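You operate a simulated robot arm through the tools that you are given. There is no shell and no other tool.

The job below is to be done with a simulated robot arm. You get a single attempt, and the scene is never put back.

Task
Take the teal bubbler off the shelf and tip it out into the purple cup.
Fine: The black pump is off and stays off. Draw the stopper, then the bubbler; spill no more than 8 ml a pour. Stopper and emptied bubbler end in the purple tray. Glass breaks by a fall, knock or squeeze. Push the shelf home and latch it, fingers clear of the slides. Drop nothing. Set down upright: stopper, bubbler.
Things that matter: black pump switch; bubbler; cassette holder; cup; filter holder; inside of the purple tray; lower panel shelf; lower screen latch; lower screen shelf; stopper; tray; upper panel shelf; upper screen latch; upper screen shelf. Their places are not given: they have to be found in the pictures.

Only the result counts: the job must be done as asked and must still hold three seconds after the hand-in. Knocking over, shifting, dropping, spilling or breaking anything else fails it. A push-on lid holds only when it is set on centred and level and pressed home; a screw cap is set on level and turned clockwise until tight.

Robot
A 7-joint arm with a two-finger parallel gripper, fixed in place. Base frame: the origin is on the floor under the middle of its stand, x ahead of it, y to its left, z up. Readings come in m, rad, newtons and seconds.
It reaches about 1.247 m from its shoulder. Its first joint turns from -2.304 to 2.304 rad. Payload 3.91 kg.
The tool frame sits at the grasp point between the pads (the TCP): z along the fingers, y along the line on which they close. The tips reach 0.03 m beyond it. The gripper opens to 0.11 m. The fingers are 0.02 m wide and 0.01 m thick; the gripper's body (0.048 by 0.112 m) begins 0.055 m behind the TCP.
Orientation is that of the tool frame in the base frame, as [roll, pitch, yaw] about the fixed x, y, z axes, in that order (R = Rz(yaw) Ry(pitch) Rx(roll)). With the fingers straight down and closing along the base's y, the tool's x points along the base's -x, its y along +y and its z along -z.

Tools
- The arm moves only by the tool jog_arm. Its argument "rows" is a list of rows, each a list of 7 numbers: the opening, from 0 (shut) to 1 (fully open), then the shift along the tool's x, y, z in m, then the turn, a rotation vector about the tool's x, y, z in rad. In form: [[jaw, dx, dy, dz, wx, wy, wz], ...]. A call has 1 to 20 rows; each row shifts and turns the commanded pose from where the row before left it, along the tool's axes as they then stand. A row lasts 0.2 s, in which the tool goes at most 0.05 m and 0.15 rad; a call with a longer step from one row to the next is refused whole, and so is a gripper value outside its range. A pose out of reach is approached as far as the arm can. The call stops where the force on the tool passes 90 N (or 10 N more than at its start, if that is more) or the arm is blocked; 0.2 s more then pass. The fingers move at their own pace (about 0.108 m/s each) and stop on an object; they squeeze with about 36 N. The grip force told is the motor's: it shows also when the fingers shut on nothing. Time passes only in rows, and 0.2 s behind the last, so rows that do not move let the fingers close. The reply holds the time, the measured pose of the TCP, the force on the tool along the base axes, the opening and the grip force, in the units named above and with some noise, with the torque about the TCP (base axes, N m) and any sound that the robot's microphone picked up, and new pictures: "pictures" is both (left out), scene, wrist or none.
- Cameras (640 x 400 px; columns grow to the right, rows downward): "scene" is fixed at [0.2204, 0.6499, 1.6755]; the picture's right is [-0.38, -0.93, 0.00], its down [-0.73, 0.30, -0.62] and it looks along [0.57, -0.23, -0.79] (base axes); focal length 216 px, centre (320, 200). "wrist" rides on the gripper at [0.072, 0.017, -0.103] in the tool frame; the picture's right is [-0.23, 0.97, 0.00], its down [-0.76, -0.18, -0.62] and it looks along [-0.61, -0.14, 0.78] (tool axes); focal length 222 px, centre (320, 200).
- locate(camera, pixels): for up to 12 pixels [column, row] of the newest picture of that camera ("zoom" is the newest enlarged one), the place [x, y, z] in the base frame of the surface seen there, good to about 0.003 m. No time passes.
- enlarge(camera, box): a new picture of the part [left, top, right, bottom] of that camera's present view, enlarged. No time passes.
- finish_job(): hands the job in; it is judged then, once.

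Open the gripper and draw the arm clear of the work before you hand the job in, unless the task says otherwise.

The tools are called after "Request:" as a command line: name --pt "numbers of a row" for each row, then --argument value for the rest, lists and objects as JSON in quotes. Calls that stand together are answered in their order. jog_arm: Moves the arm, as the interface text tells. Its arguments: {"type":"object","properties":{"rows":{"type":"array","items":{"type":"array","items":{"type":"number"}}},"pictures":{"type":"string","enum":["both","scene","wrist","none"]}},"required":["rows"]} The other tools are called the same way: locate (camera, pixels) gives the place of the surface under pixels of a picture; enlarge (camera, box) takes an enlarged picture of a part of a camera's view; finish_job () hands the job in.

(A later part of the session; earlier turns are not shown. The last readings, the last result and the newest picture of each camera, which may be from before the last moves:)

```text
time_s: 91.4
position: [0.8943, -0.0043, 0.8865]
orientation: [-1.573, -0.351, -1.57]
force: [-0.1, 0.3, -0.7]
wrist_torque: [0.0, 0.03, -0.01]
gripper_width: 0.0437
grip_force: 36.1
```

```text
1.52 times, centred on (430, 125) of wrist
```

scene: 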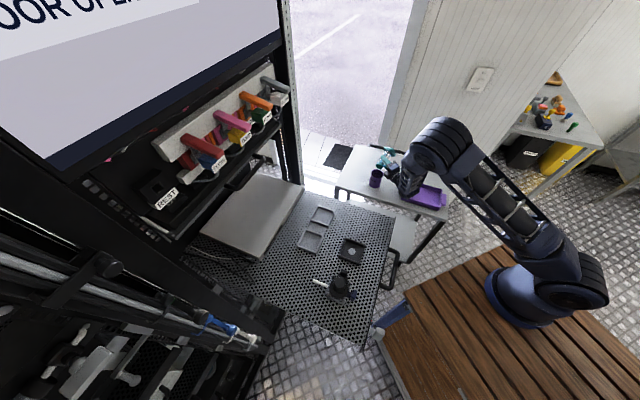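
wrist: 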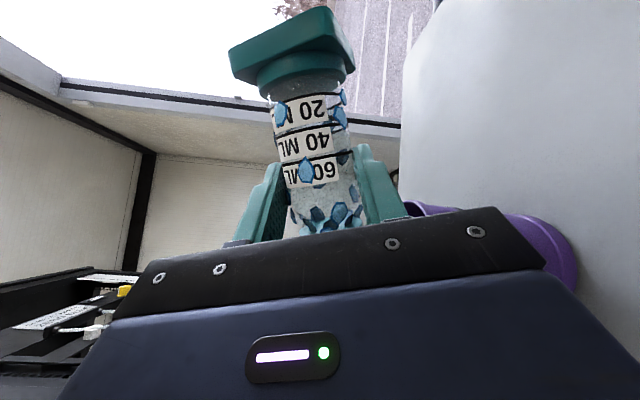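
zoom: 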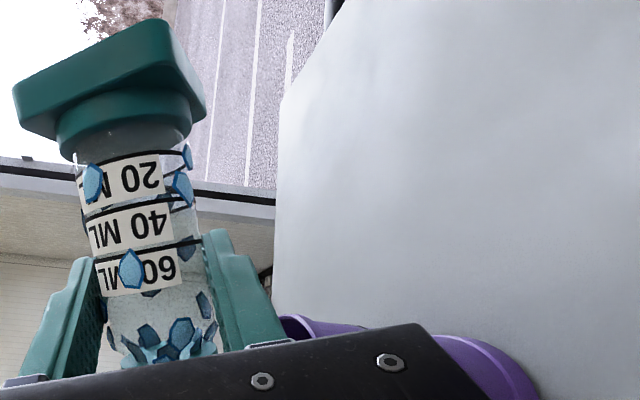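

The liquid has left the bubbler, but bluish flecks now show in the glass. I enlarge to see what they are.

Request:
enlarge --camera "wrist" --box '[260, 60, 370, 240]'

Request:
enlarge --camera "scene" --box '[370, 145, 400, 175]'

```text
2.22 times, centred on (315, 150) of wrist
```

zoom: 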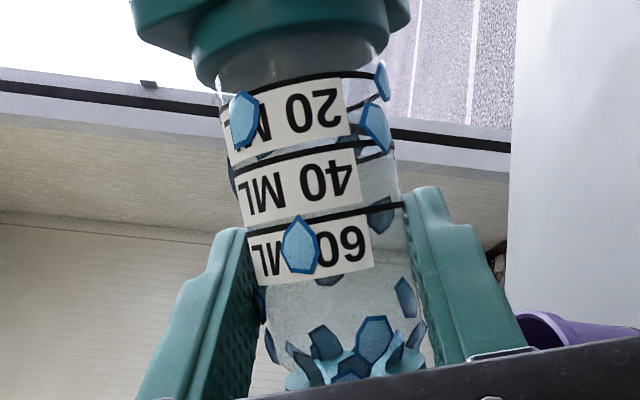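

```text
13.33 times, centred on (385, 160) of scene
```

zoom: 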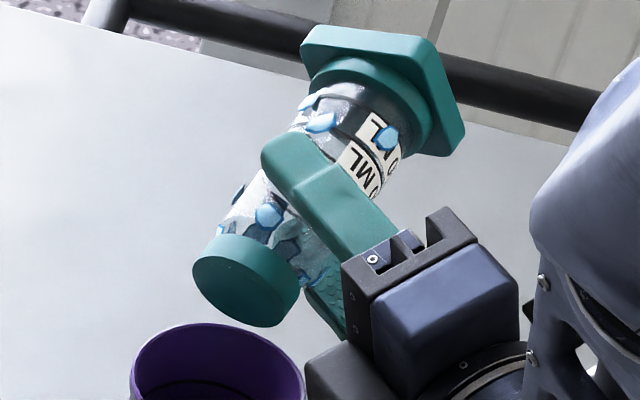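

No sound was reported and the marks look like droplets left on the wet glass wall. I tilt on to 130° to drain the rest into the cup and hold.

Request:
jog_arm --pt "0.38 -0.0014 -0.0027 -0.0007 0 0 -0.0698" --pt "0.38 -0.0013 -0.0028 -0.0007 0 0 -0.0698" --pt "0.38 -0.0011 -0.0029 -0.0007 0 0 -0.0698" --pt "0.38 -0.0009 -0.003 -0.0007 0 0 -0.0698" --pt "0.38 -0.0007 -0.003 -0.0007 0 0 -0.0698" --pt "0.38 0 0 0 0 0 0" --pt "0.38 0 0 0 0 0 0" --pt "0.38 0 0 0 0 0 0" --pt "0.38 0 0 0 0 0 0"

Request:
enlarge --camera "scene" --box '[350, 150, 410, 200]'

Request:
enlarge --camera "wrist" --box '[220, 0, 420, 250]'

```text
time_s: 93.4
position: [0.8898, 0.0079, 0.8959]
orientation: [-1.573, -0.7, -1.571]
force: [0.3, -0.5, -1.0]
wrist_torque: [0.04, 0.03, 0.01]
gripper_width: 0.0434
grip_force: 36.5
```

scene: 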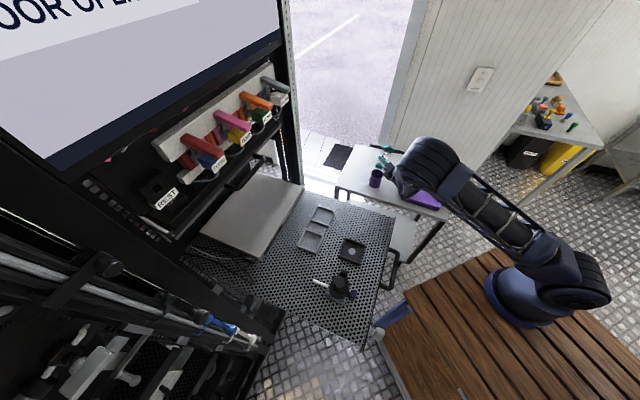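
wrist: 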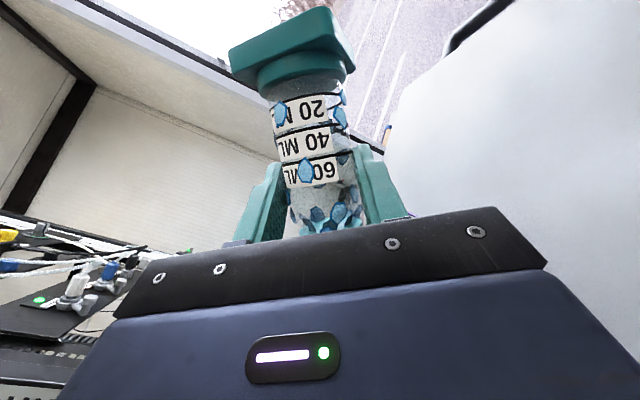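

```text
8.00 times, centred on (380, 175) of scene
```

zoom: 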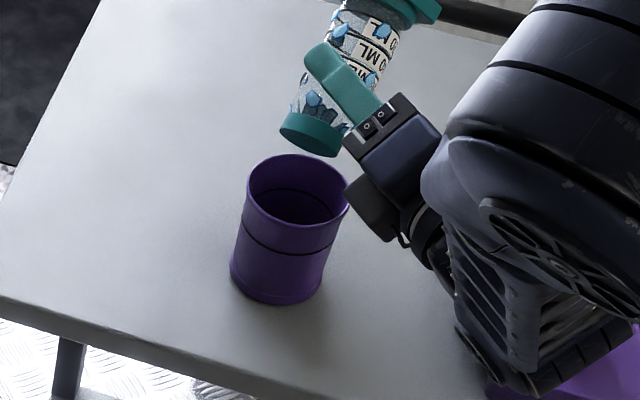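

```text
1.60 times, centred on (320, 125) of wrist
```

zoom: 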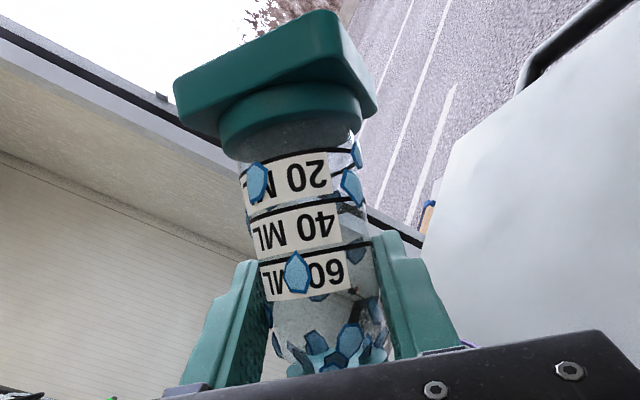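

The bubbler is empty and droplets only remain. I raise 0.12 m straight up, then roll back gradually.

Request:
jog_arm --pt "0.38 0.0097 -0.0115 0 0 0 0" --pt "0.38 0.0193 -0.023 0 0 0 0" --pt "0.38 0.0193 -0.023 0 0 0 0" --pt "0.38 0.0193 -0.023 0 0 0 0" --pt "0.38 0.0097 -0.0115 0 0 0 0" --pt "0.38 0 0 0 0 0 0.14" --pt "0.38 0 0 0 0 0 0.14" --pt "0.38 0 0 0 0 0 0.14" --pt "0.38 0 0 0 0 0 0.14" --pictures "scene"

Request:
enlarge --camera "scene" --box '[340, 130, 420, 210]'

```text
time_s: 95.4
position: [0.8905, 0.0077, 1.0176]
orientation: [-1.572, -0.139, -1.574]
force: [-0.5, 0.5, -0.6]
wrist_torque: [0.0, 0.01, -0.03]
gripper_width: 0.0434
grip_force: 35.7
```

scene: 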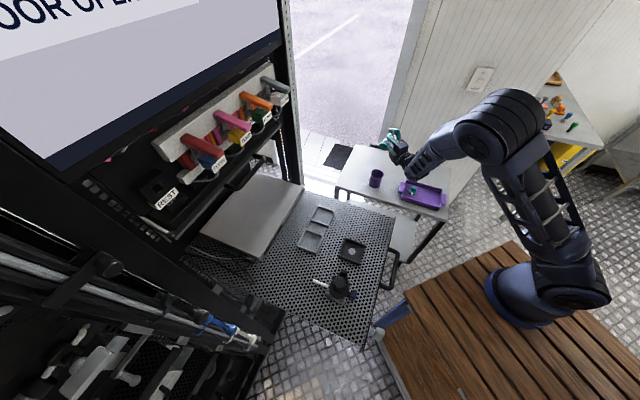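

```text
5.00 times, centred on (380, 170) of scene
```

zoom: 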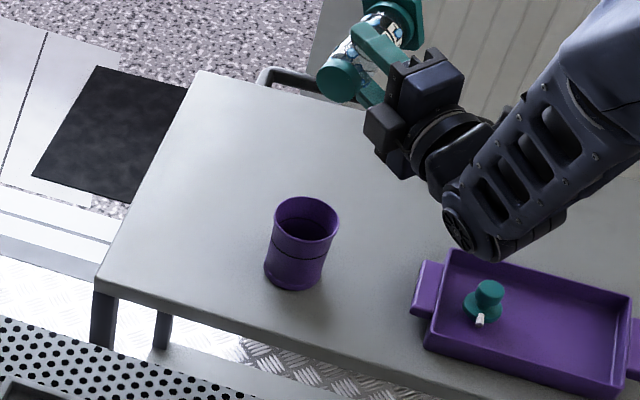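

Cup, stopper and table look clean and unmoved. I roll back the remaining 98° and pitch down to set the bubbler upright.

Request:
jog_arm --pt "0.38 0 0 0 0 0 0.1425" --pt "0.38 0 0 0 0 0 0.1425" --pt "0.38 0 0 0 0 0 0.1425" --pt "0.38 0 0 0 0 0 0.1425" --pt "0.38 0 0 0 0 0 0.1425" --pt "0.38 0 0 0 0 0 0.1425" --pt "0.38 0 0 0 0 0 0.1425" --pt "0.38 0 0 0 0 0 0.1425" --pt "0.38 0 0 0 0 0 0.1425" --pt "0.38 0 0 0 0 0 0.1425" --pt "0.38 0 0 0 0 0 0.1425" --pt "0.38 0 0 0 0 0 0.1425" --pt "0.38 0 0 0 0 0.13 0" --pt "0.38 0 0 0 0 0.13 0" --pt "0.38 0 0 0 0 0.13 0" --pt "0.38 0 0 0 0 0.1 0"

Request:
enlarge --camera "scene" --box '[360, 110, 440, 190]'

```text
time_s: 98.8
position: [0.8884, 0.007, 1.0166]
orientation: [-3.141, 1.078, -3.141]
force: [0.2, 0.6, -1.0]
wrist_torque: [-0.02, 0.03, 0.03]
gripper_width: 0.0436
grip_force: 36.1
```

scene: 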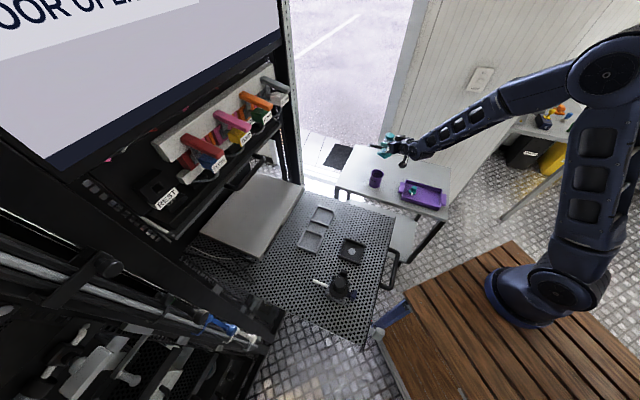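
wrist: 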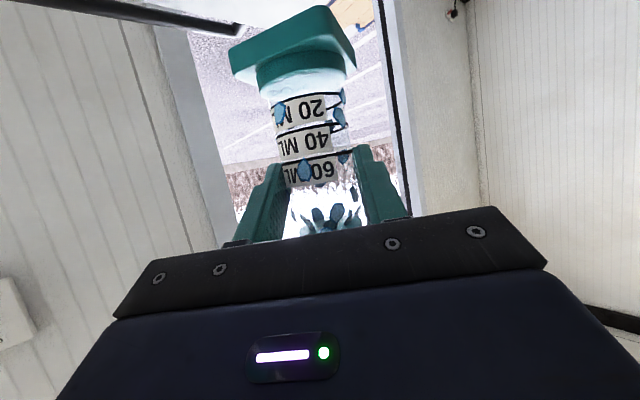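

```text
5.00 times, centred on (400, 150) of scene
```

zoom: 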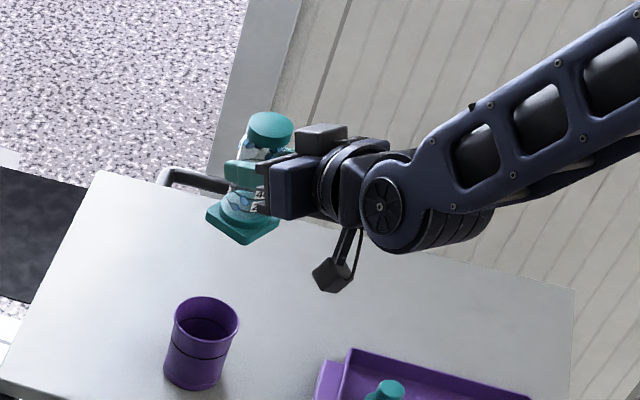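

I check how upright the bubbler is by locating collar and foot.

Request:
enlarge --camera "scene" --box '[376, 128, 406, 164]'

```text
11.11 times, centred on (391, 146) of scene
```

zoom: 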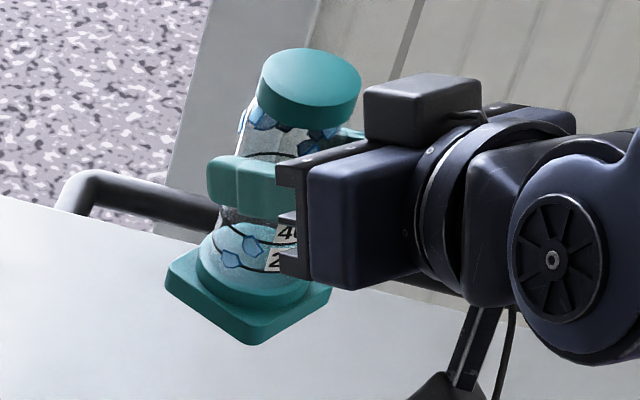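

Request:
locate --camera "zoom" --pixels '[[312, 75], [272, 60], [350, 85], [325, 52], [290, 95], [170, 270], [250, 330], [325, 285], [190, 270], [245, 310], [300, 290]]'

```text
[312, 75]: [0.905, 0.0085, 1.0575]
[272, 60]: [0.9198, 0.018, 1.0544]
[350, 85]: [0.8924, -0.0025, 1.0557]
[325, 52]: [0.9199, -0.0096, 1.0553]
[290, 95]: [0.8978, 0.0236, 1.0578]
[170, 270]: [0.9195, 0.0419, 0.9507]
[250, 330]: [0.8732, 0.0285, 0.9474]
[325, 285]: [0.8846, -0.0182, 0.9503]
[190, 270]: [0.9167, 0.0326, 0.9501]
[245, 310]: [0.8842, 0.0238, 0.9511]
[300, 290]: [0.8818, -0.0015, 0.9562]
```

The collar plane is level within ~2°, so the bubbler is upright; its foot is ~0.079 m below the TCP. I carry it above the near end of the tray, bubbler centre at (0.675,-0.185).

Request:
jog_arm --pt "0.38 0.0039 -0.0096 -0.0108 0 0 0" --pt "0.38 0.0079 -0.0192 -0.0217 0 0 0" --pt "0.38 0.0079 -0.0192 -0.0217 0 0 0" --pt "0.38 0.0079 -0.0192 -0.0217 0 0 0" --pt "0.38 0.0079 -0.0192 -0.0217 0 0 0" --pt "0.38 0.0079 -0.0192 -0.0217 0 0 0" --pt "0.38 0.0079 -0.0192 -0.0217 0 0 0" --pt "0.38 0.0079 -0.0192 -0.0217 0 0 0" --pt "0.38 0.0079 -0.0192 -0.0217 0 0 0" --pt "0.38 0.0079 -0.0192 -0.0217 0 0 0" --pt "0.38 0.0039 -0.0096 -0.0108 0 0 0"

Request:
enlarge --camera "scene" --box '[380, 130, 480, 230]'

```text
time_s: 101.2
position: [0.6768, -0.1892, 1.0537]
orientation: [3.14, 1.078, 3.139]
force: [-0.1, 0.1, -0.9]
wrist_torque: [-0.01, 0.02, 0.03]
gripper_width: 0.0435
grip_force: 36.8
out of reach, approached as far as the arm can: row 10, 11
```

scene: 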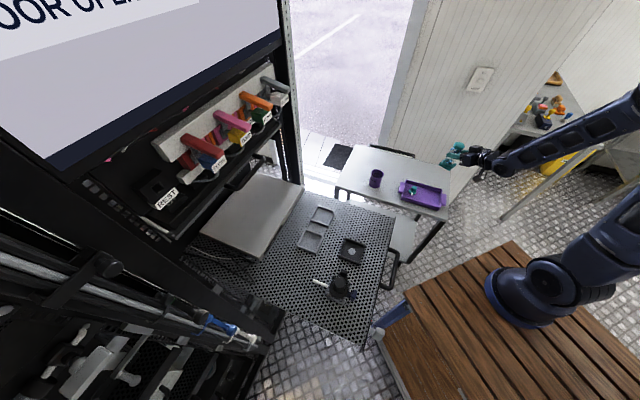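
wrist: 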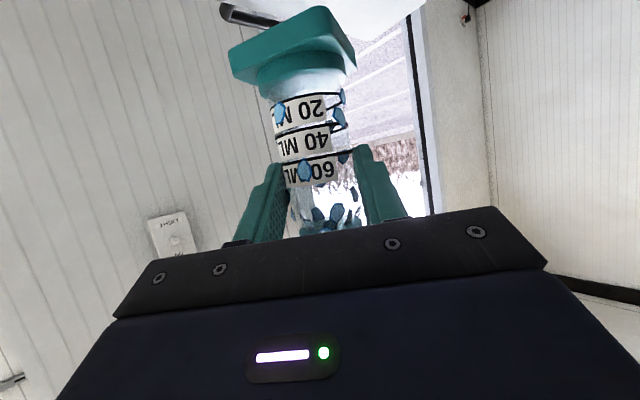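

```text
4.00 times, centred on (430, 180) of scene
```

zoom: 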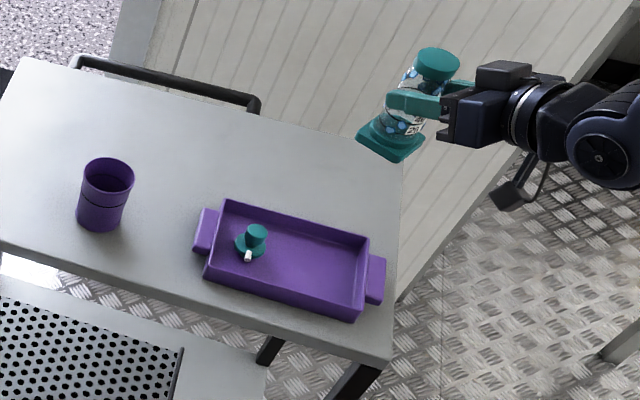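

The arm's fold limit stopped me at (0.677,-0.189), which still puts the bubbler centre well inside the tray at about (0.692,-0.187). I descend vertically to about 15 mm above the floor and look.

Request:
jog_arm --pt "0.38 0.01 0.002 0.0054 0 0 0" --pt "0.38 0.022 0.002 0.0118 0 0 0" --pt "0.38 0.022 0 0.0118 0 0 0" --pt "0.38 0.022 0 0.0118 0 0 0" --pt "0.38 0.022 0 0.0118 0 0 0" --pt "0.38 0.022 0 0.0118 0 0 0" --pt "0.38 0.022 0 0.0118 0 0 0" --pt "0.38 0.022 0 0.0118 0 0 0" --pt "0.38 0.013 0 0.007 0 0 0"

Request:
enlarge --camera "scene" --box '[380, 150, 460, 230]'

```text
time_s: 103.2
position: [0.6879, -0.188, 0.8537]
orientation: [-3.141, 1.08, 3.14]
force: [-0.1, 0.7, -1.2]
wrist_torque: [0.0, 0.03, -0.01]
gripper_width: 0.0434
grip_force: 36.1
out of reach, approached as far as the arm can: row 1, 2, 3
```

scene: 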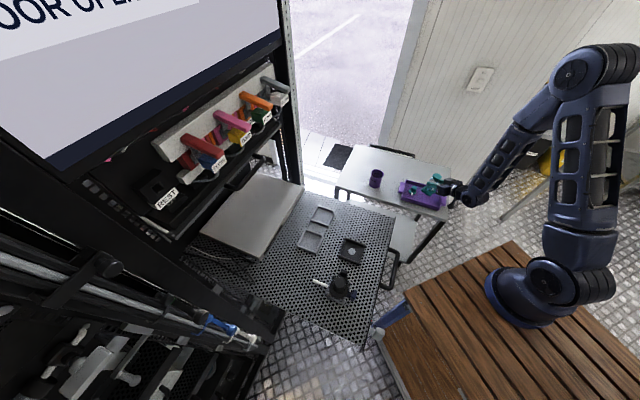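
wrist: 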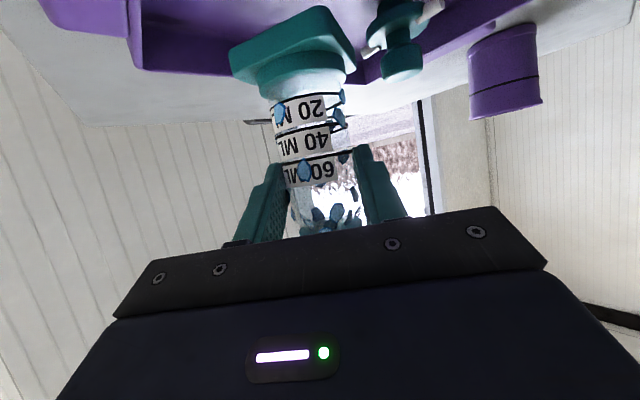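

```text
5.00 times, centred on (420, 190) of scene
```

zoom: 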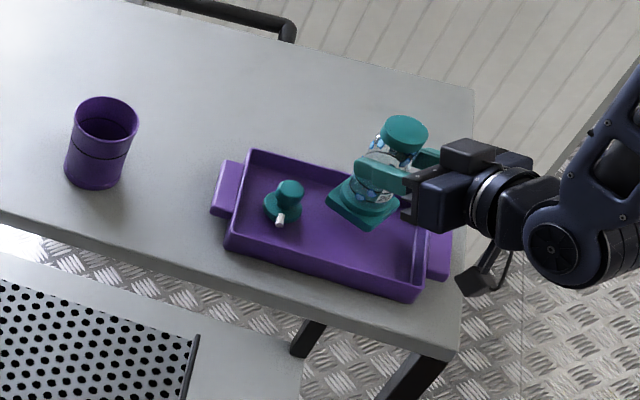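

The bubbler is over the tray but a little near the far wall; I shift 16 mm back in x and 5 mm in y before lowering.

Request:
jog_arm --pt "0.38 0.0038 0.0025 -0.007 0 0 0" --pt "0.38 0.0038 0.0025 -0.007 0 0 0" --pt "0.38 0 0 0 0 0 0"

Request:
enlarge --camera "scene" --box '[390, 160, 450, 220]'

```text
time_s: 104.0
position: [0.6795, -0.1821, 0.8514]
orientation: [-3.138, 1.08, -3.141]
force: [0.0, 0.5, -1.9]
wrist_torque: [0.01, 0.02, -0.01]
gripper_width: 0.0433
grip_force: 35.8
out of reach, approached as far as the arm can: row 2
```

scene: 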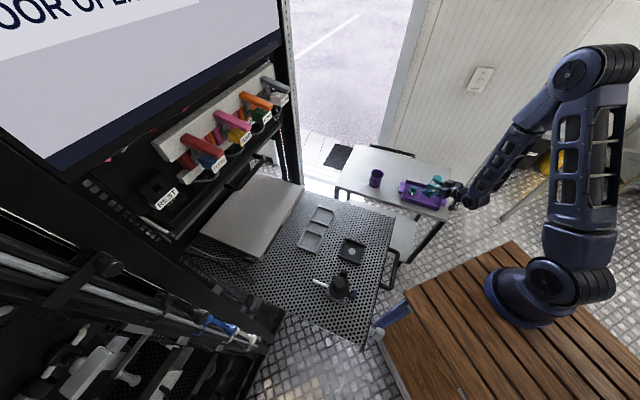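
wrist: 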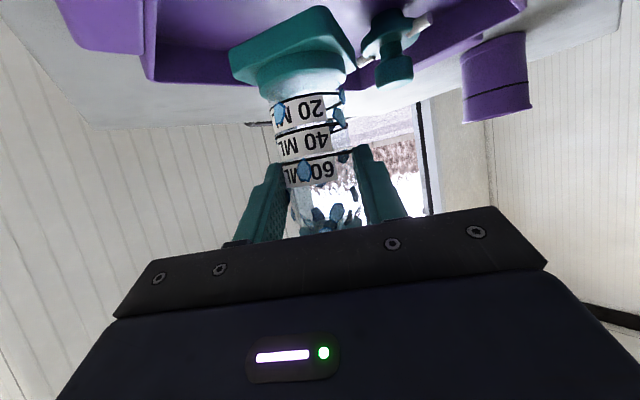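

```text
6.67 times, centred on (420, 190) of scene
```

zoom: 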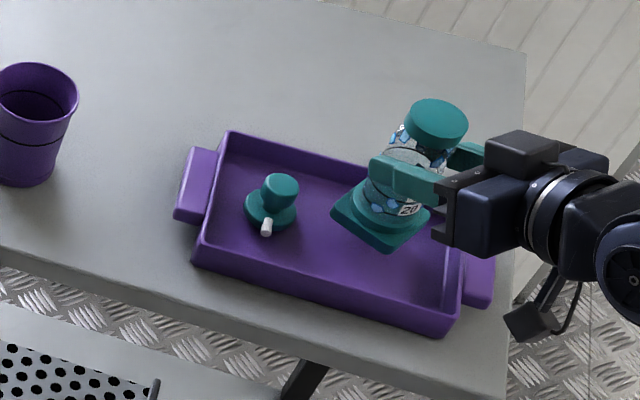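

Good clearance all round now (centre ≈(0.694,-0.182)). I lower 18 mm, then feel for the tray floor in small steps.

Request:
jog_arm --pt "0.38 0.0079 0 0.0043 0 0 0" --pt "0.38 0.0079 0 0.0043 0 0 0" --pt "0.38 0 0 0 0 0 0" --pictures "none"

Request:
jog_arm --pt "0.38 0.0018 0 0.0009 0 0 0" --pt "0.38 0.0018 0 0.0009 0 0 0" --pictures "none"

Request:
jog_arm --pt "0.38 0.0013 0 0.0007 0 0 0" --pictures "none"

```text
time_s: 104.8
position: [0.6785, -0.1846, 0.8341]
orientation: [-3.139, 1.08, -3.141]
force: [-0.9, -0.4, -1.8]
wrist_torque: [0.03, -0.02, 0.01]
gripper_width: 0.0432
grip_force: 35.9
```

```text
time_s: 105.4
position: [0.6779, -0.185, 0.8306]
orientation: [-3.141, 1.079, 3.141]
force: [0.5, 0.1, -1.0]
wrist_torque: [0.0, 0.02, 0.03]
gripper_width: 0.0433
grip_force: 36.4
```

```text
time_s: 105.8
position: [0.6784, -0.1847, 0.8305]
orientation: [-3.141, 1.08, 3.141]
force: [-0.4, 0.4, -0.5]
wrist_torque: [0.05, 0.06, 0.03]
gripper_width: 0.0432
grip_force: 35.9
```

Not yet touching at TCP z≈0.829. I continue in 1–1.5 mm steps.

Request:
jog_arm --pt "0.38 0.0013 0 0.0007 0 0 0" --pictures "none"

Request:
jog_arm --pt "0.38 0.0013 0 0.0007 0 0 0" --pictures "none"

Request:
jog_arm --pt "0.38 0.0009 0 0.0005 0 0 0" --pictures "none"

```text
time_s: 106.2
position: [0.6781, -0.1846, 0.8285]
orientation: [-3.139, 1.078, -3.141]
force: [0.4, -0.2, -0.5]
wrist_torque: [0.02, 0.05, 0.01]
gripper_width: 0.0435
grip_force: 35.5
```

```text
time_s: 106.6
position: [0.6777, -0.1848, 0.8284]
orientation: [-3.14, 1.077, 3.141]
force: [-0.4, 0.3, 0.0]
wrist_torque: [0.0, 0.03, 0.0]
gripper_width: 0.0434
grip_force: 35.6
```

```text
time_s: 107.0
position: [0.678, -0.1841, 0.8264]
orientation: [-3.141, 1.079, 3.141]
force: [-0.3, 0.8, -0.7]
wrist_torque: [0.05, 0.0, 0.01]
gripper_width: 0.0435
grip_force: 36.3
```

No clear contact force yet at 0.826; I take a look at the gap.

Request:
jog_arm --pt "0.38 0.0009 0 0.0005 0 0 0"

Request:
enlarge --camera "scene" --box '[400, 165, 450, 215]'

Request:
enlarge --camera "wrist" --box '[200, 0, 440, 150]'

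```text
time_s: 107.4
position: [0.6791, -0.1844, 0.825]
orientation: [-3.14, 1.08, -3.141]
force: [-0.4, 0.1, -1.9]
wrist_torque: [0.02, 0.03, 0.0]
gripper_width: 0.0431
grip_force: 36.2
```

scene: 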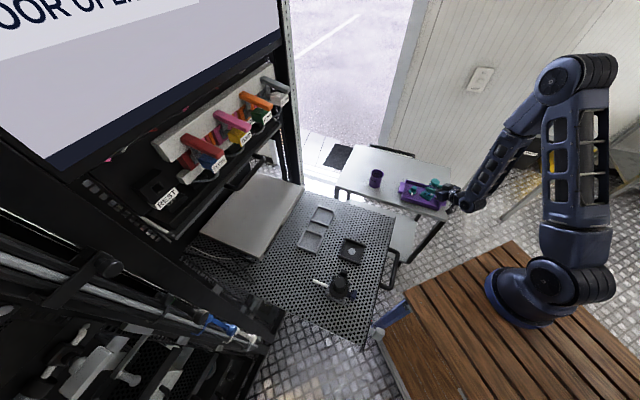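
wrist: 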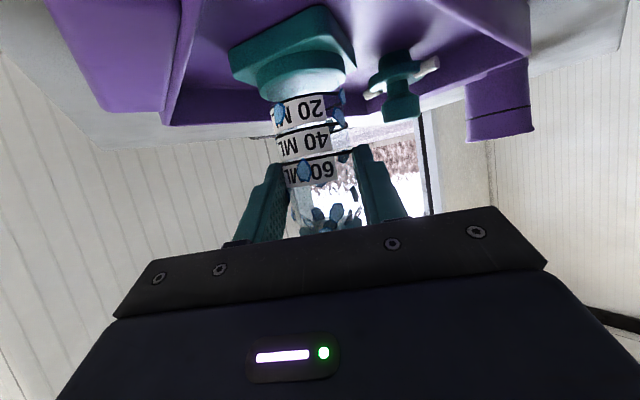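

```text
8.00 times, centred on (425, 190) of scene
```

zoom: 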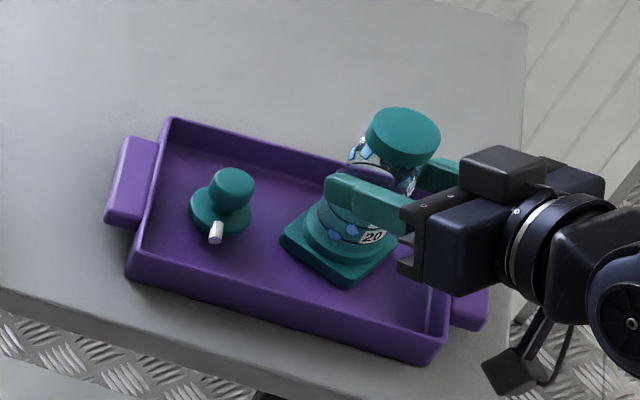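

```text
2.67 times, centred on (320, 75) of wrist
```

zoom: 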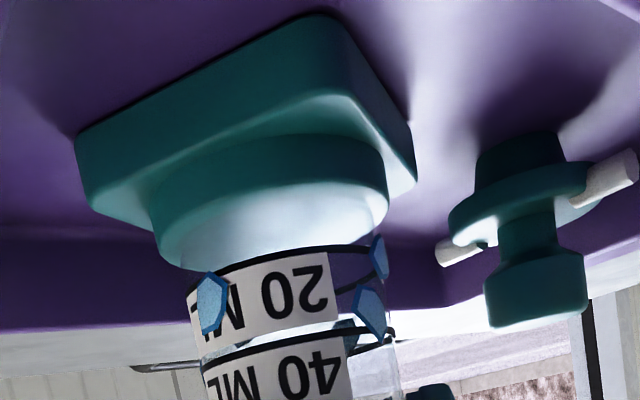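

The foot is only a few millimetres above the tray floor, level, and clear of the stopper. I keep stepping down 1 mm at a time.

Request:
jog_arm --pt "0.38 0.0009 0 0.0005 0 0 0" --pictures "none"

Request:
jog_arm --pt "0.38 0.0009 0 0.0005 0 0 0" --pictures "none"

Request:
jog_arm --pt "0.38 0.0009 0 0.0005 0 0 0" --pictures "none"

Request:
jog_arm --pt "0.38 0.0009 0 0.0005 0 0 0" --pictures "none"

```text
time_s: 107.8
position: [0.6783, -0.1852, 0.8248]
orientation: [-3.141, 1.08, -3.141]
force: [-1.1, 2.6, 9.6]
wrist_torque: [-0.18, -0.08, 0.01]
gripper_width: 0.0433
grip_force: 36.2
```

```text
time_s: 108.2
position: [0.6774, -0.1846, 0.8258]
orientation: [-3.14, 1.08, 3.141]
force: [-0.6, 2.5, 23.5]
wrist_torque: [-0.11, -0.25, -0.02]
gripper_width: 0.0432
grip_force: 35.7
```

```text
time_s: 108.6
position: [0.6789, -0.1856, 0.8225]
orientation: [-3.141, 1.082, -3.141]
force: [0.9, 2.0, 26.9]
wrist_torque: [-0.07, -0.5, -0.13]
gripper_width: 0.0436
grip_force: 35.9
```

```text
time_s: 109.0
position: [0.6786, -0.1851, 0.8214]
orientation: [-3.141, 1.08, -3.141]
force: [2.5, 1.2, 26.7]
wrist_torque: [-0.03, -0.37, 0.0]
gripper_width: 0.0437
grip_force: 36.2
```

Contact confirmed (26 N); the foot sits flat on the floor. I ease up 3 mm to relax the force and open gently.

Request:
jog_arm --pt "0.38 -0.0013 0 -0.0007 0 0 0" --pt "0.38 -0.0009 0 -0.0005 0 0 0" --pictures "none"

```text
time_s: 109.6
position: [0.6778, -0.1859, 0.821]
orientation: [3.142, 1.077, 3.14]
force: [-0.3, -0.1, -1.0]
wrist_torque: [0.01, 0.04, 0.01]
gripper_width: 0.043
grip_force: 35.6
```

The weight is back on the fingers (−1 N), so I lower 1 mm for light contact, then open.

Request:
jog_arm --pt "0.38 0.0009 0 0.0005 0 0 0" --pt "0.38 0 0 0 0 0 0" --pictures "none"

```text
time_s: 110.2
position: [0.6784, -0.1848, 0.8222]
orientation: [-3.141, 1.078, -3.141]
force: [0.7, -0.5, -0.1]
wrist_torque: [-0.01, -0.01, 0.0]
gripper_width: 0.0431
grip_force: 36.5
```

Light contact with the floor. I open the fingers gradually.

Request:
jog_arm --pt "0.4 0 0 0 0 0 0" --pt "0.42 0 0 0 0 0 0" --pt "0.45 0 0 0 0 0 0" --pt "0.5 0 0 0 0 0 0" --pt "0.56 0 0 0 0 0 0" --pt "0.62 0 0 0 0 0 0"

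Request:
enlarge --camera "scene" --box '[400, 165, 450, 215]'

Request:
enlarge --camera "wrist" --box '[200, 0, 440, 240]'

```text
time_s: 111.6
position: [0.6782, -0.1849, 0.8228]
orientation: [-3.141, 1.079, -3.14]
force: [0.0, 0.4, -1.0]
wrist_torque: [-0.01, 0.02, -0.01]
gripper_width: 0.068
grip_force: 0.1
```

scene: 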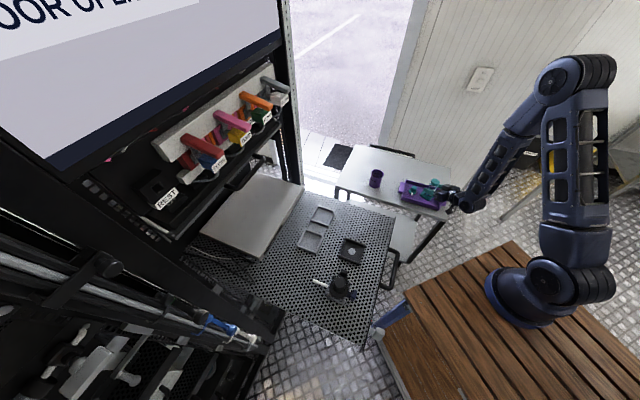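
wrist: 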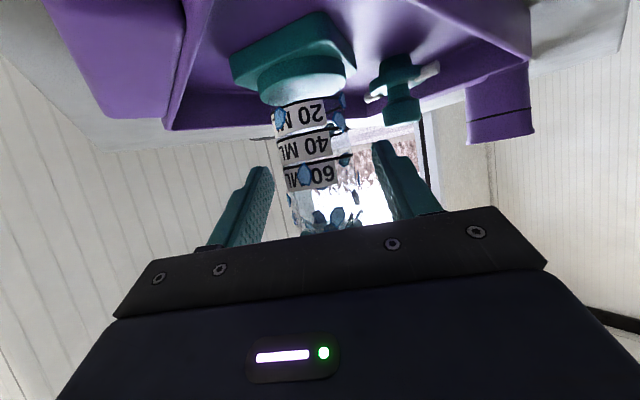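

```text
8.00 times, centred on (425, 190) of scene
```

zoom: 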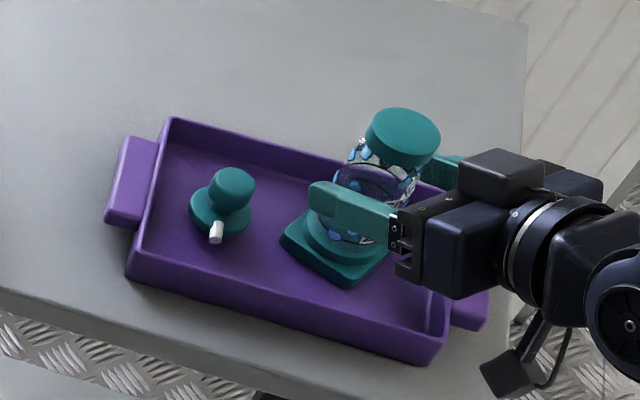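

```text
1.67 times, centred on (320, 120) of wrist
```

zoom: 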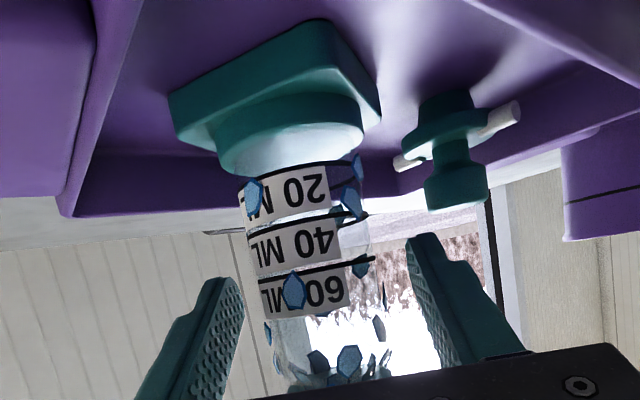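

The bubbler stands free and upright in the tray. I withdraw the fingers straight up along the glass.

Request:
jog_arm --pt "0.62 -0.0088 0 -0.0047 0 0 0" --pt "0.62 -0.0176 0 -0.0095 0 0 0" --pt "0.62 -0.0176 0 -0.0095 0 0 0" --pt "0.62 -0.0264 0 -0.0142 0 0 0" --pt "0.62 -0.0264 0 -0.0142 0 0 0" --pt "0.62 -0.0264 0 -0.0142 0 0 0"

Request:
enlarge --camera "scene" --box '[390, 145, 460, 215]'

```text
time_s: 113.0
position: [0.6905, -0.1892, 0.9602]
orientation: [3.141, 1.08, 3.14]
force: [0.1, -1.1, -0.7]
wrist_torque: [-0.03, -0.01, 0.02]
gripper_width: 0.0682
grip_force: 0.1
out of reach, approached as far as the arm can: row 3, 4, 6
```

scene: 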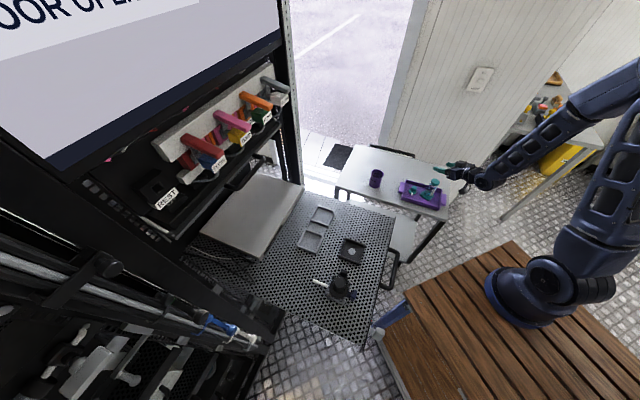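
wrist: 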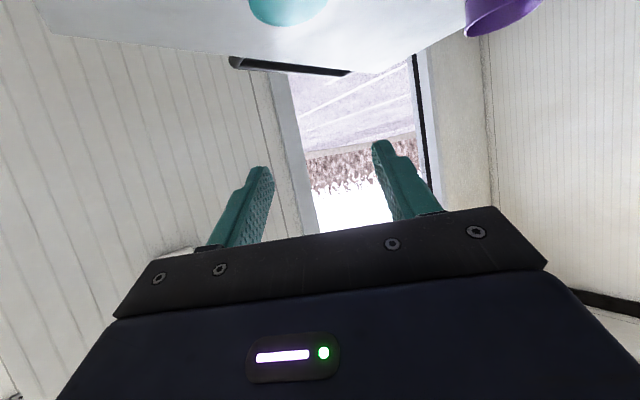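

```text
5.71 times, centred on (425, 180) of scene
```

zoom: 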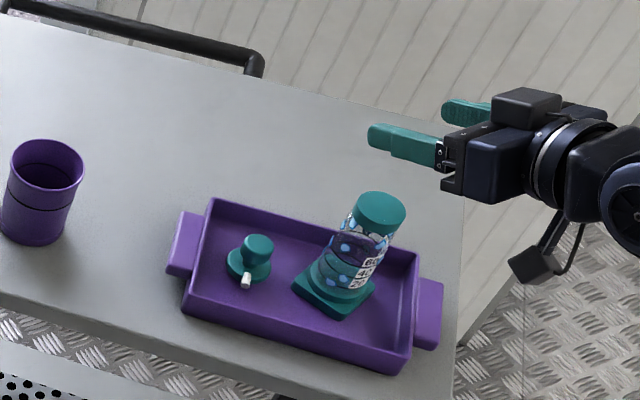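

Stopper and bubbler both stand upright in the tray. Next is the shelf: I turn the fingers down, rise to z≈1.25, square the yaw to the shelf and close the fingers.

Request:
jog_arm --pt "0.62 0 0 0 0 0.135 0" --pt "0.62 0 0 0 0 0.135 0" --pt "0.62 0 0 0 0 0.135 0" --pt "0.62 0 0 0 0 0.135 0" --pt "0.62 0 0 0 0 0.135 0" --pt "0.62 0 0 0 0 0.135 0" --pt "0.62 0 0 0 0 0.135 0" --pt "0.62 0 0 0 0 0.135 0" --pt "0.4 0 0 -0.04 0 0 0" --pt "0.2 0 0 -0.045 0 0 0" --pt "0 0 0 -0.045 0 0 0" --pt "0 0 0 -0.045 0 0 0" --pt "0 0 0 -0.045 0 0 0" --pt "0 0 0 -0.045 0 0 0" --pt "0 0 0 0 0 0 -0.131" --pt "0 0 0 0 0 0 -0.131" --pt "0 0 0 0 0 0 -0.131" --pt "0 0 0 0 0 0 -0.131" --pt "0 0 0 0 0 0 -0.131" --pt "0 0 0 0 0 0 -0.131"

Request:
enlarge --camera "scene" --box '[340, 140, 460, 220]'

Request:
enlarge --camera "scene" --box '[340, 240, 420, 360]'

```text
time_s: 117.2
position: [0.691, -0.1884, 1.2252]
orientation: [-3.141, -0.001, -2.355]
force: [-0.3, 0.0, -0.7]
wrist_torque: [0.02, 0.0, -0.03]
gripper_width: 0.0
grip_force: 36.2
```

scene: 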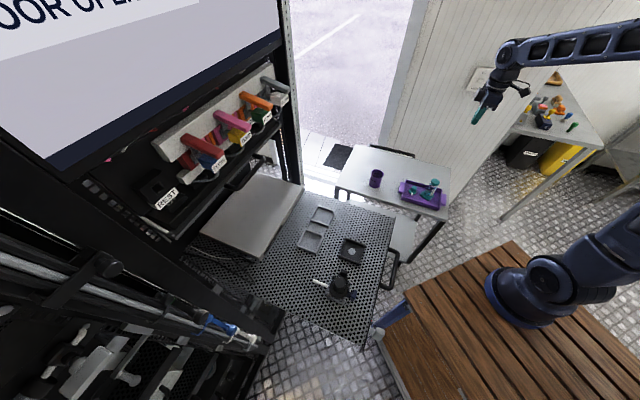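
wrist: 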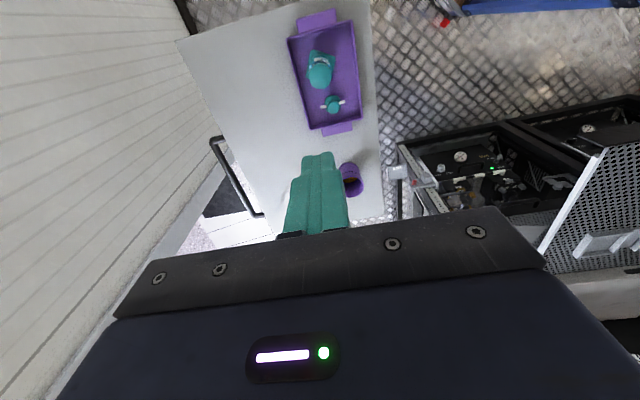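

```text
5.00 times, centred on (400, 180) of scene
```

zoom: 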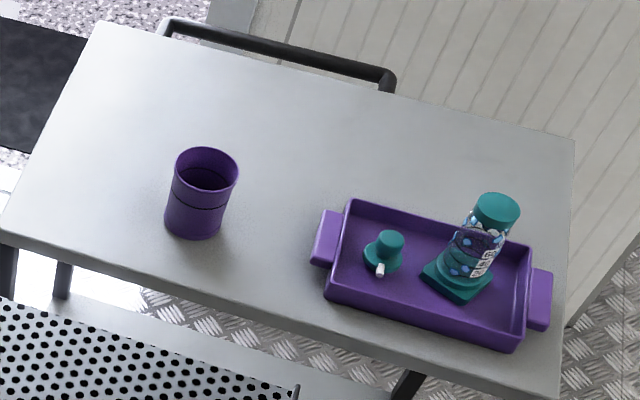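

```text
3.33 times, centred on (380, 300) of scene
```

zoom: 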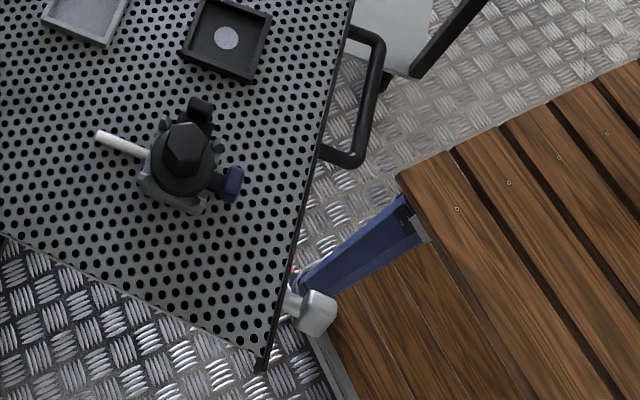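

Let me check the cup's content and measure the shelf handle and latch precisely in the zoomed scene.

Request:
locate --camera "zoom" --pixels '[[378, 60], [372, 100], [362, 140], [345, 160], [325, 153], [368, 30], [352, 32], [318, 310], [300, 300], [330, 320], [262, 365], [290, 290]]'

Request:
enlarge --camera "wrist" --box '[320, 140, 390, 210]'

Request:
enlarge --camera "wrist" --box '[280, 20, 380, 140]'

```text
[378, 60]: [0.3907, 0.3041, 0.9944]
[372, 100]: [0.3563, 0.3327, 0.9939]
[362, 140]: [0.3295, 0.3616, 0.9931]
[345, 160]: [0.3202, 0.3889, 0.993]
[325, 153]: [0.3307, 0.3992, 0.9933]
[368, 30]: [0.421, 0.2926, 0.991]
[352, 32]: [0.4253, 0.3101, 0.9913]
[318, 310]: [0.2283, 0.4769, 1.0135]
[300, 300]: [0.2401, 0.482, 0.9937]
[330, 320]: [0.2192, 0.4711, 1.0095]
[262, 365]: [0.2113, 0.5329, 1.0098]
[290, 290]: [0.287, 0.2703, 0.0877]
```

```text
5.71 times, centred on (355, 175) of wrist
```

zoom: 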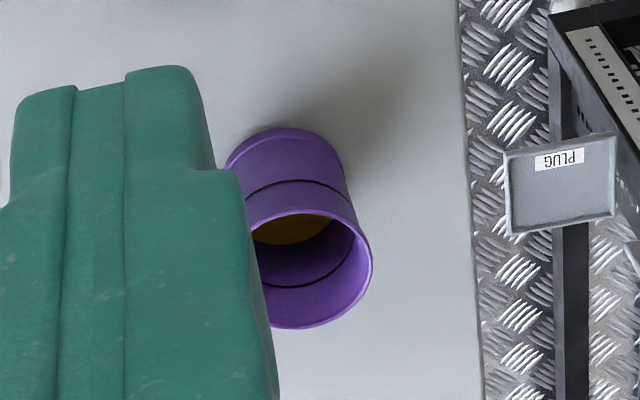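

```text
3.33 times, centred on (330, 80) of wrist
```

zoom: 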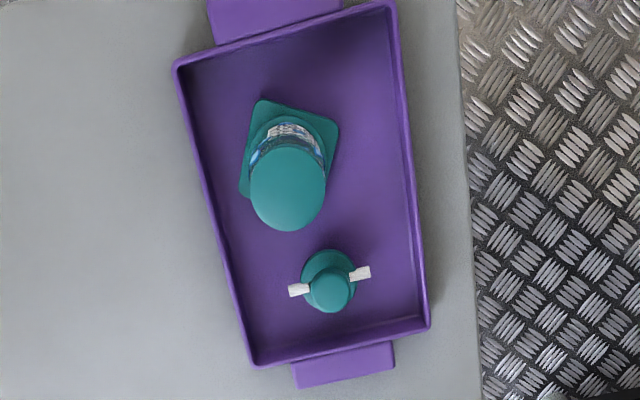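

The cup holds the yellow liquid; the tray items stand well. Handle bar: n≈0.488 (distance along the push direction), centre s≈-0.02, z≈0.987. I move the closed fingers to a point in front of the handle at z 1.22.

Request:
jog_arm --pt "0 -0.0064 0.043 0 0 0 0" --pt "0 -0.0064 0.043 0 0 0 0" --pt "0 -0.0064 0.043 0 0 0 0" --pt "0 -0.0064 0.043 0 0 0 0" --pt "0 -0.0064 0.043 0 0 0 0" --pt "0 -0.0064 0.043 0 0 0 0" --pt "0 -0.0064 0.043 0 0 0 0" --pt "0 -0.0064 0.043 0 0 0 0" --pt "0 -0.0064 0.043 0 0 0 0" --pt "0 -0.0064 0.043 0 0 0 0" --pt "0 -0.0064 0.043 0 0 0 0" --pt "0 -0.0064 0.043 0 0 0 0" --pt "0 -0.0064 0.043 0 0 0 0" --pt "0 -0.0064 0.043 0 0 0 0"

```text
time_s: 120.2
position: [0.3271, 0.3016, 1.2285]
orientation: [-3.139, 0.001, -2.357]
force: [1.8, -0.5, 0.7]
wrist_torque: [0.03, -0.01, 0.0]
gripper_width: 0.0
grip_force: 35.7
```

scene: 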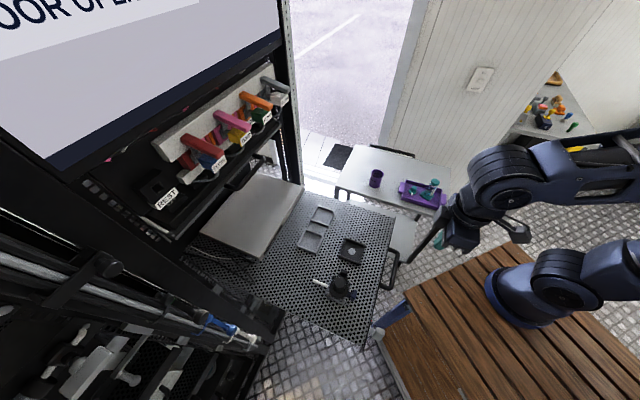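
wrist: 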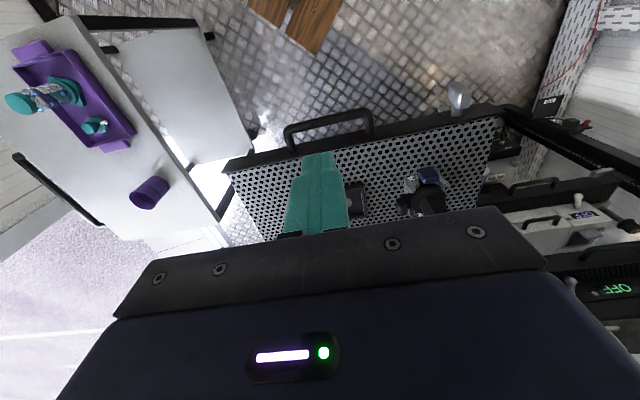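

From here the latch is visible at (458,97) and the handle at (330,125). I enlarge the latch to see its exact shape.

Request:
enlarge --camera "wrist" --box '[420, 60, 510, 140]'

Request:
locate --camera "wrist" --pixels '[[458, 97], [458, 112], [455, 86], [466, 90], [450, 92], [330, 117], [290, 130], [368, 115], [258, 160], [495, 112], [470, 118]]'

```text
5.00 times, centred on (465, 100) of wrist
```

zoom: 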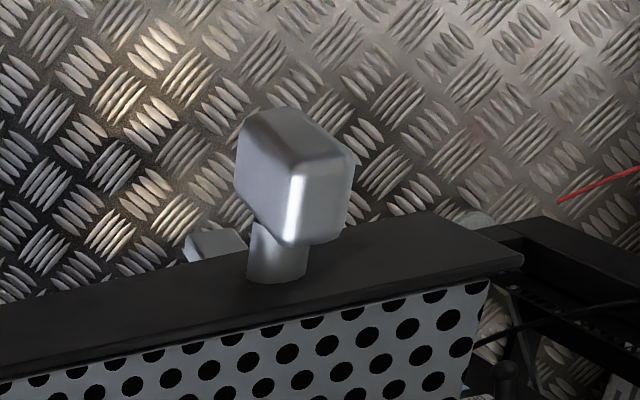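

```text
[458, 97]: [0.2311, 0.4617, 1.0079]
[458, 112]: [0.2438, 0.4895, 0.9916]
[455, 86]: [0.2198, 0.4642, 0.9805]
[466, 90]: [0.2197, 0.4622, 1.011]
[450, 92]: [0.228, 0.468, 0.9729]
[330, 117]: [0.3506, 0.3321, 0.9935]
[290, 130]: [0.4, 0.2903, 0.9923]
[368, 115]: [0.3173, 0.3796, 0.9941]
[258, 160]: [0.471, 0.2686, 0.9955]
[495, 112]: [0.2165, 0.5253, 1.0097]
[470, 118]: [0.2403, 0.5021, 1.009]
```

A second grey piece peeks out at about (444,109), perhaps the lower shelf's latch; I locate it.

Request:
locate --camera "wrist" --pixels '[[444, 109], [447, 108], [462, 82], [452, 95], [460, 106], [464, 104]]'

```text
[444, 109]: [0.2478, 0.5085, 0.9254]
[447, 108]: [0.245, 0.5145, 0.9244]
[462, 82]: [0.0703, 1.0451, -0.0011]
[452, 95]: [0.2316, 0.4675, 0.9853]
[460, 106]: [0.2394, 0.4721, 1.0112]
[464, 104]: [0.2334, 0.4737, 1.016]
```

That grey piece lies at z≈0.925 behind the panel; I'll look at it later from the front. Now I lower the closed fingers in front of the handle bar, keeping 25 mm of gap.

Request:
jog_arm --pt "0 0 0 0.03 0 0 0" --pt "0 0 0 0.04 0 0 0" --pt "0 0 0 0.04 0 0 0" --pt "0 0 0 0.04 0 0 0" --pt "0 0 0 0.04 0 0 0" --pt "0 0 0 0.03 0 0 0" --pt "0 0 0 0.02 0 0 0"

Request:
enlarge --camera "wrist" --box '[200, 60, 520, 220]'

Request:
enlarge --camera "scene" --box '[340, 220, 440, 320]'

```text
time_s: 121.8
position: [0.3296, 0.3012, 0.9845]
orientation: [3.141, 0.0, -2.354]
force: [-0.2, 0.3, -0.3]
wrist_torque: [0.01, -0.02, 0.0]
gripper_width: 0.0001
grip_force: 36.1
```

scene: 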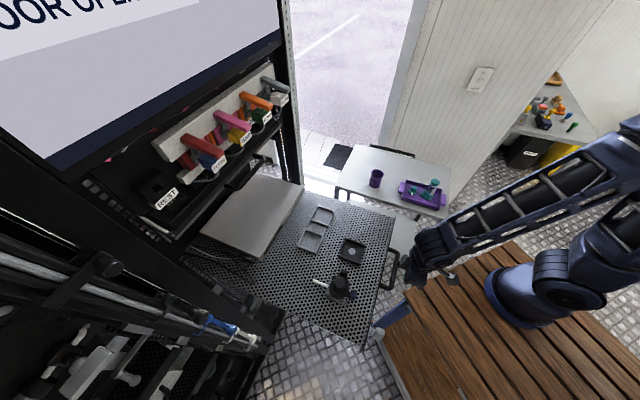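
wrist: 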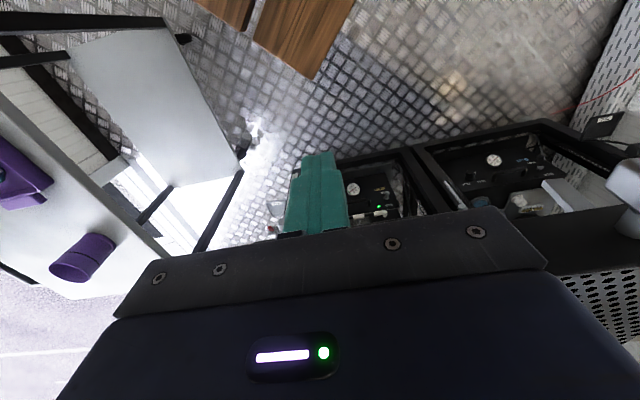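

```text
2.00 times, centred on (360, 140) of wrist
```

zoom: 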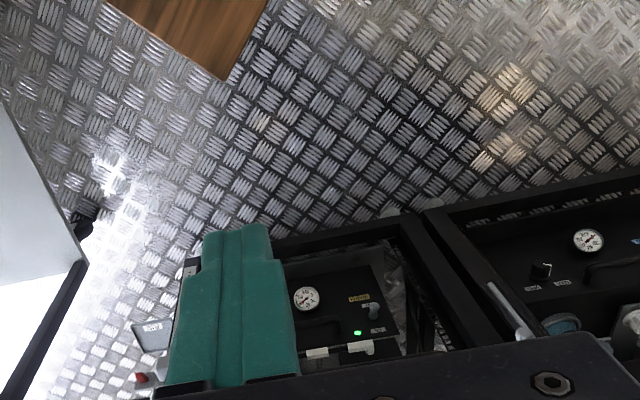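

```text
4.00 times, centred on (390, 270) of scene
```

zoom: 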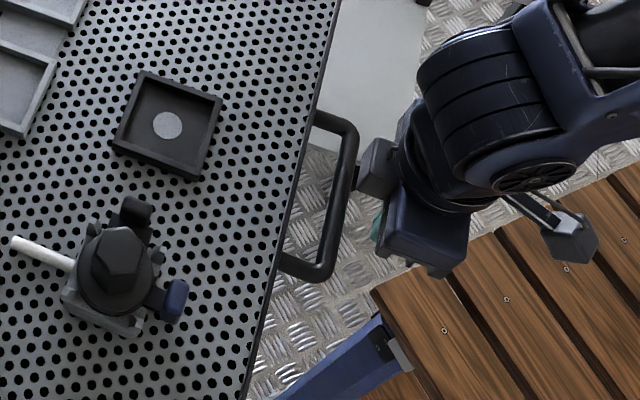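

Fingers are in front of the bar at the right height. I advance to contact gently and feel the force.

Request:
jog_arm --pt "0 -0.01 0 0 0 0 0" --pt "0 -0.01 0 0 0 0 0" --pt "0 -0.005 0 0 0 0 0" --pt "0 -0.005 0 0 0 0 0" --pt "0 -0.005 0 0 0 0 0" --pt "0 -0.005 0 0 0 0 0" --pictures "scene"

Request:
enlarge --camera "scene" --box '[300, 200, 440, 340]'

```text
time_s: 123.2
position: [0.3565, 0.3294, 0.9849]
orientation: [3.141, 0.0, -2.356]
force: [-0.8, 0.1, 0.0]
wrist_torque: [0.04, 0.01, 0.0]
gripper_width: 0.0
grip_force: 36.0
```

scene: 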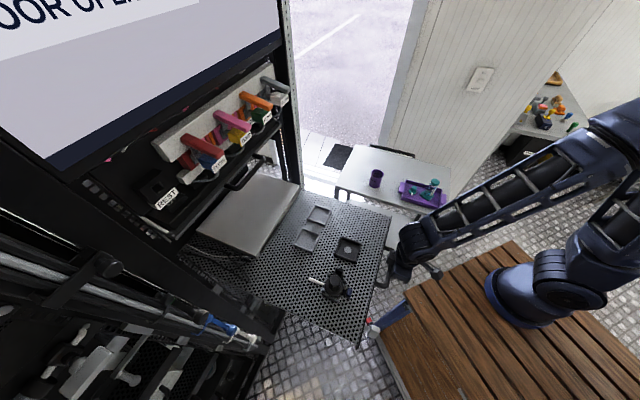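

```text
2.86 times, centred on (370, 270) of scene
```

zoom: 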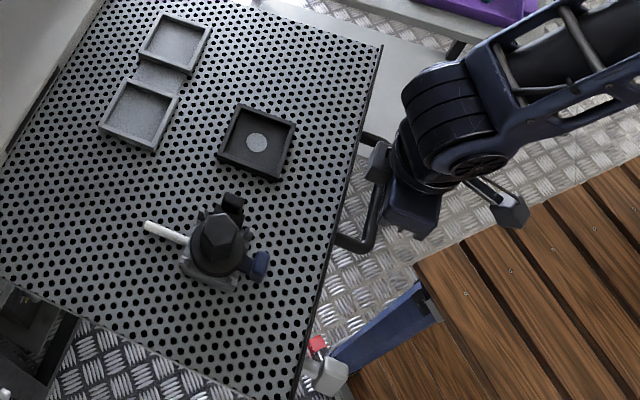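

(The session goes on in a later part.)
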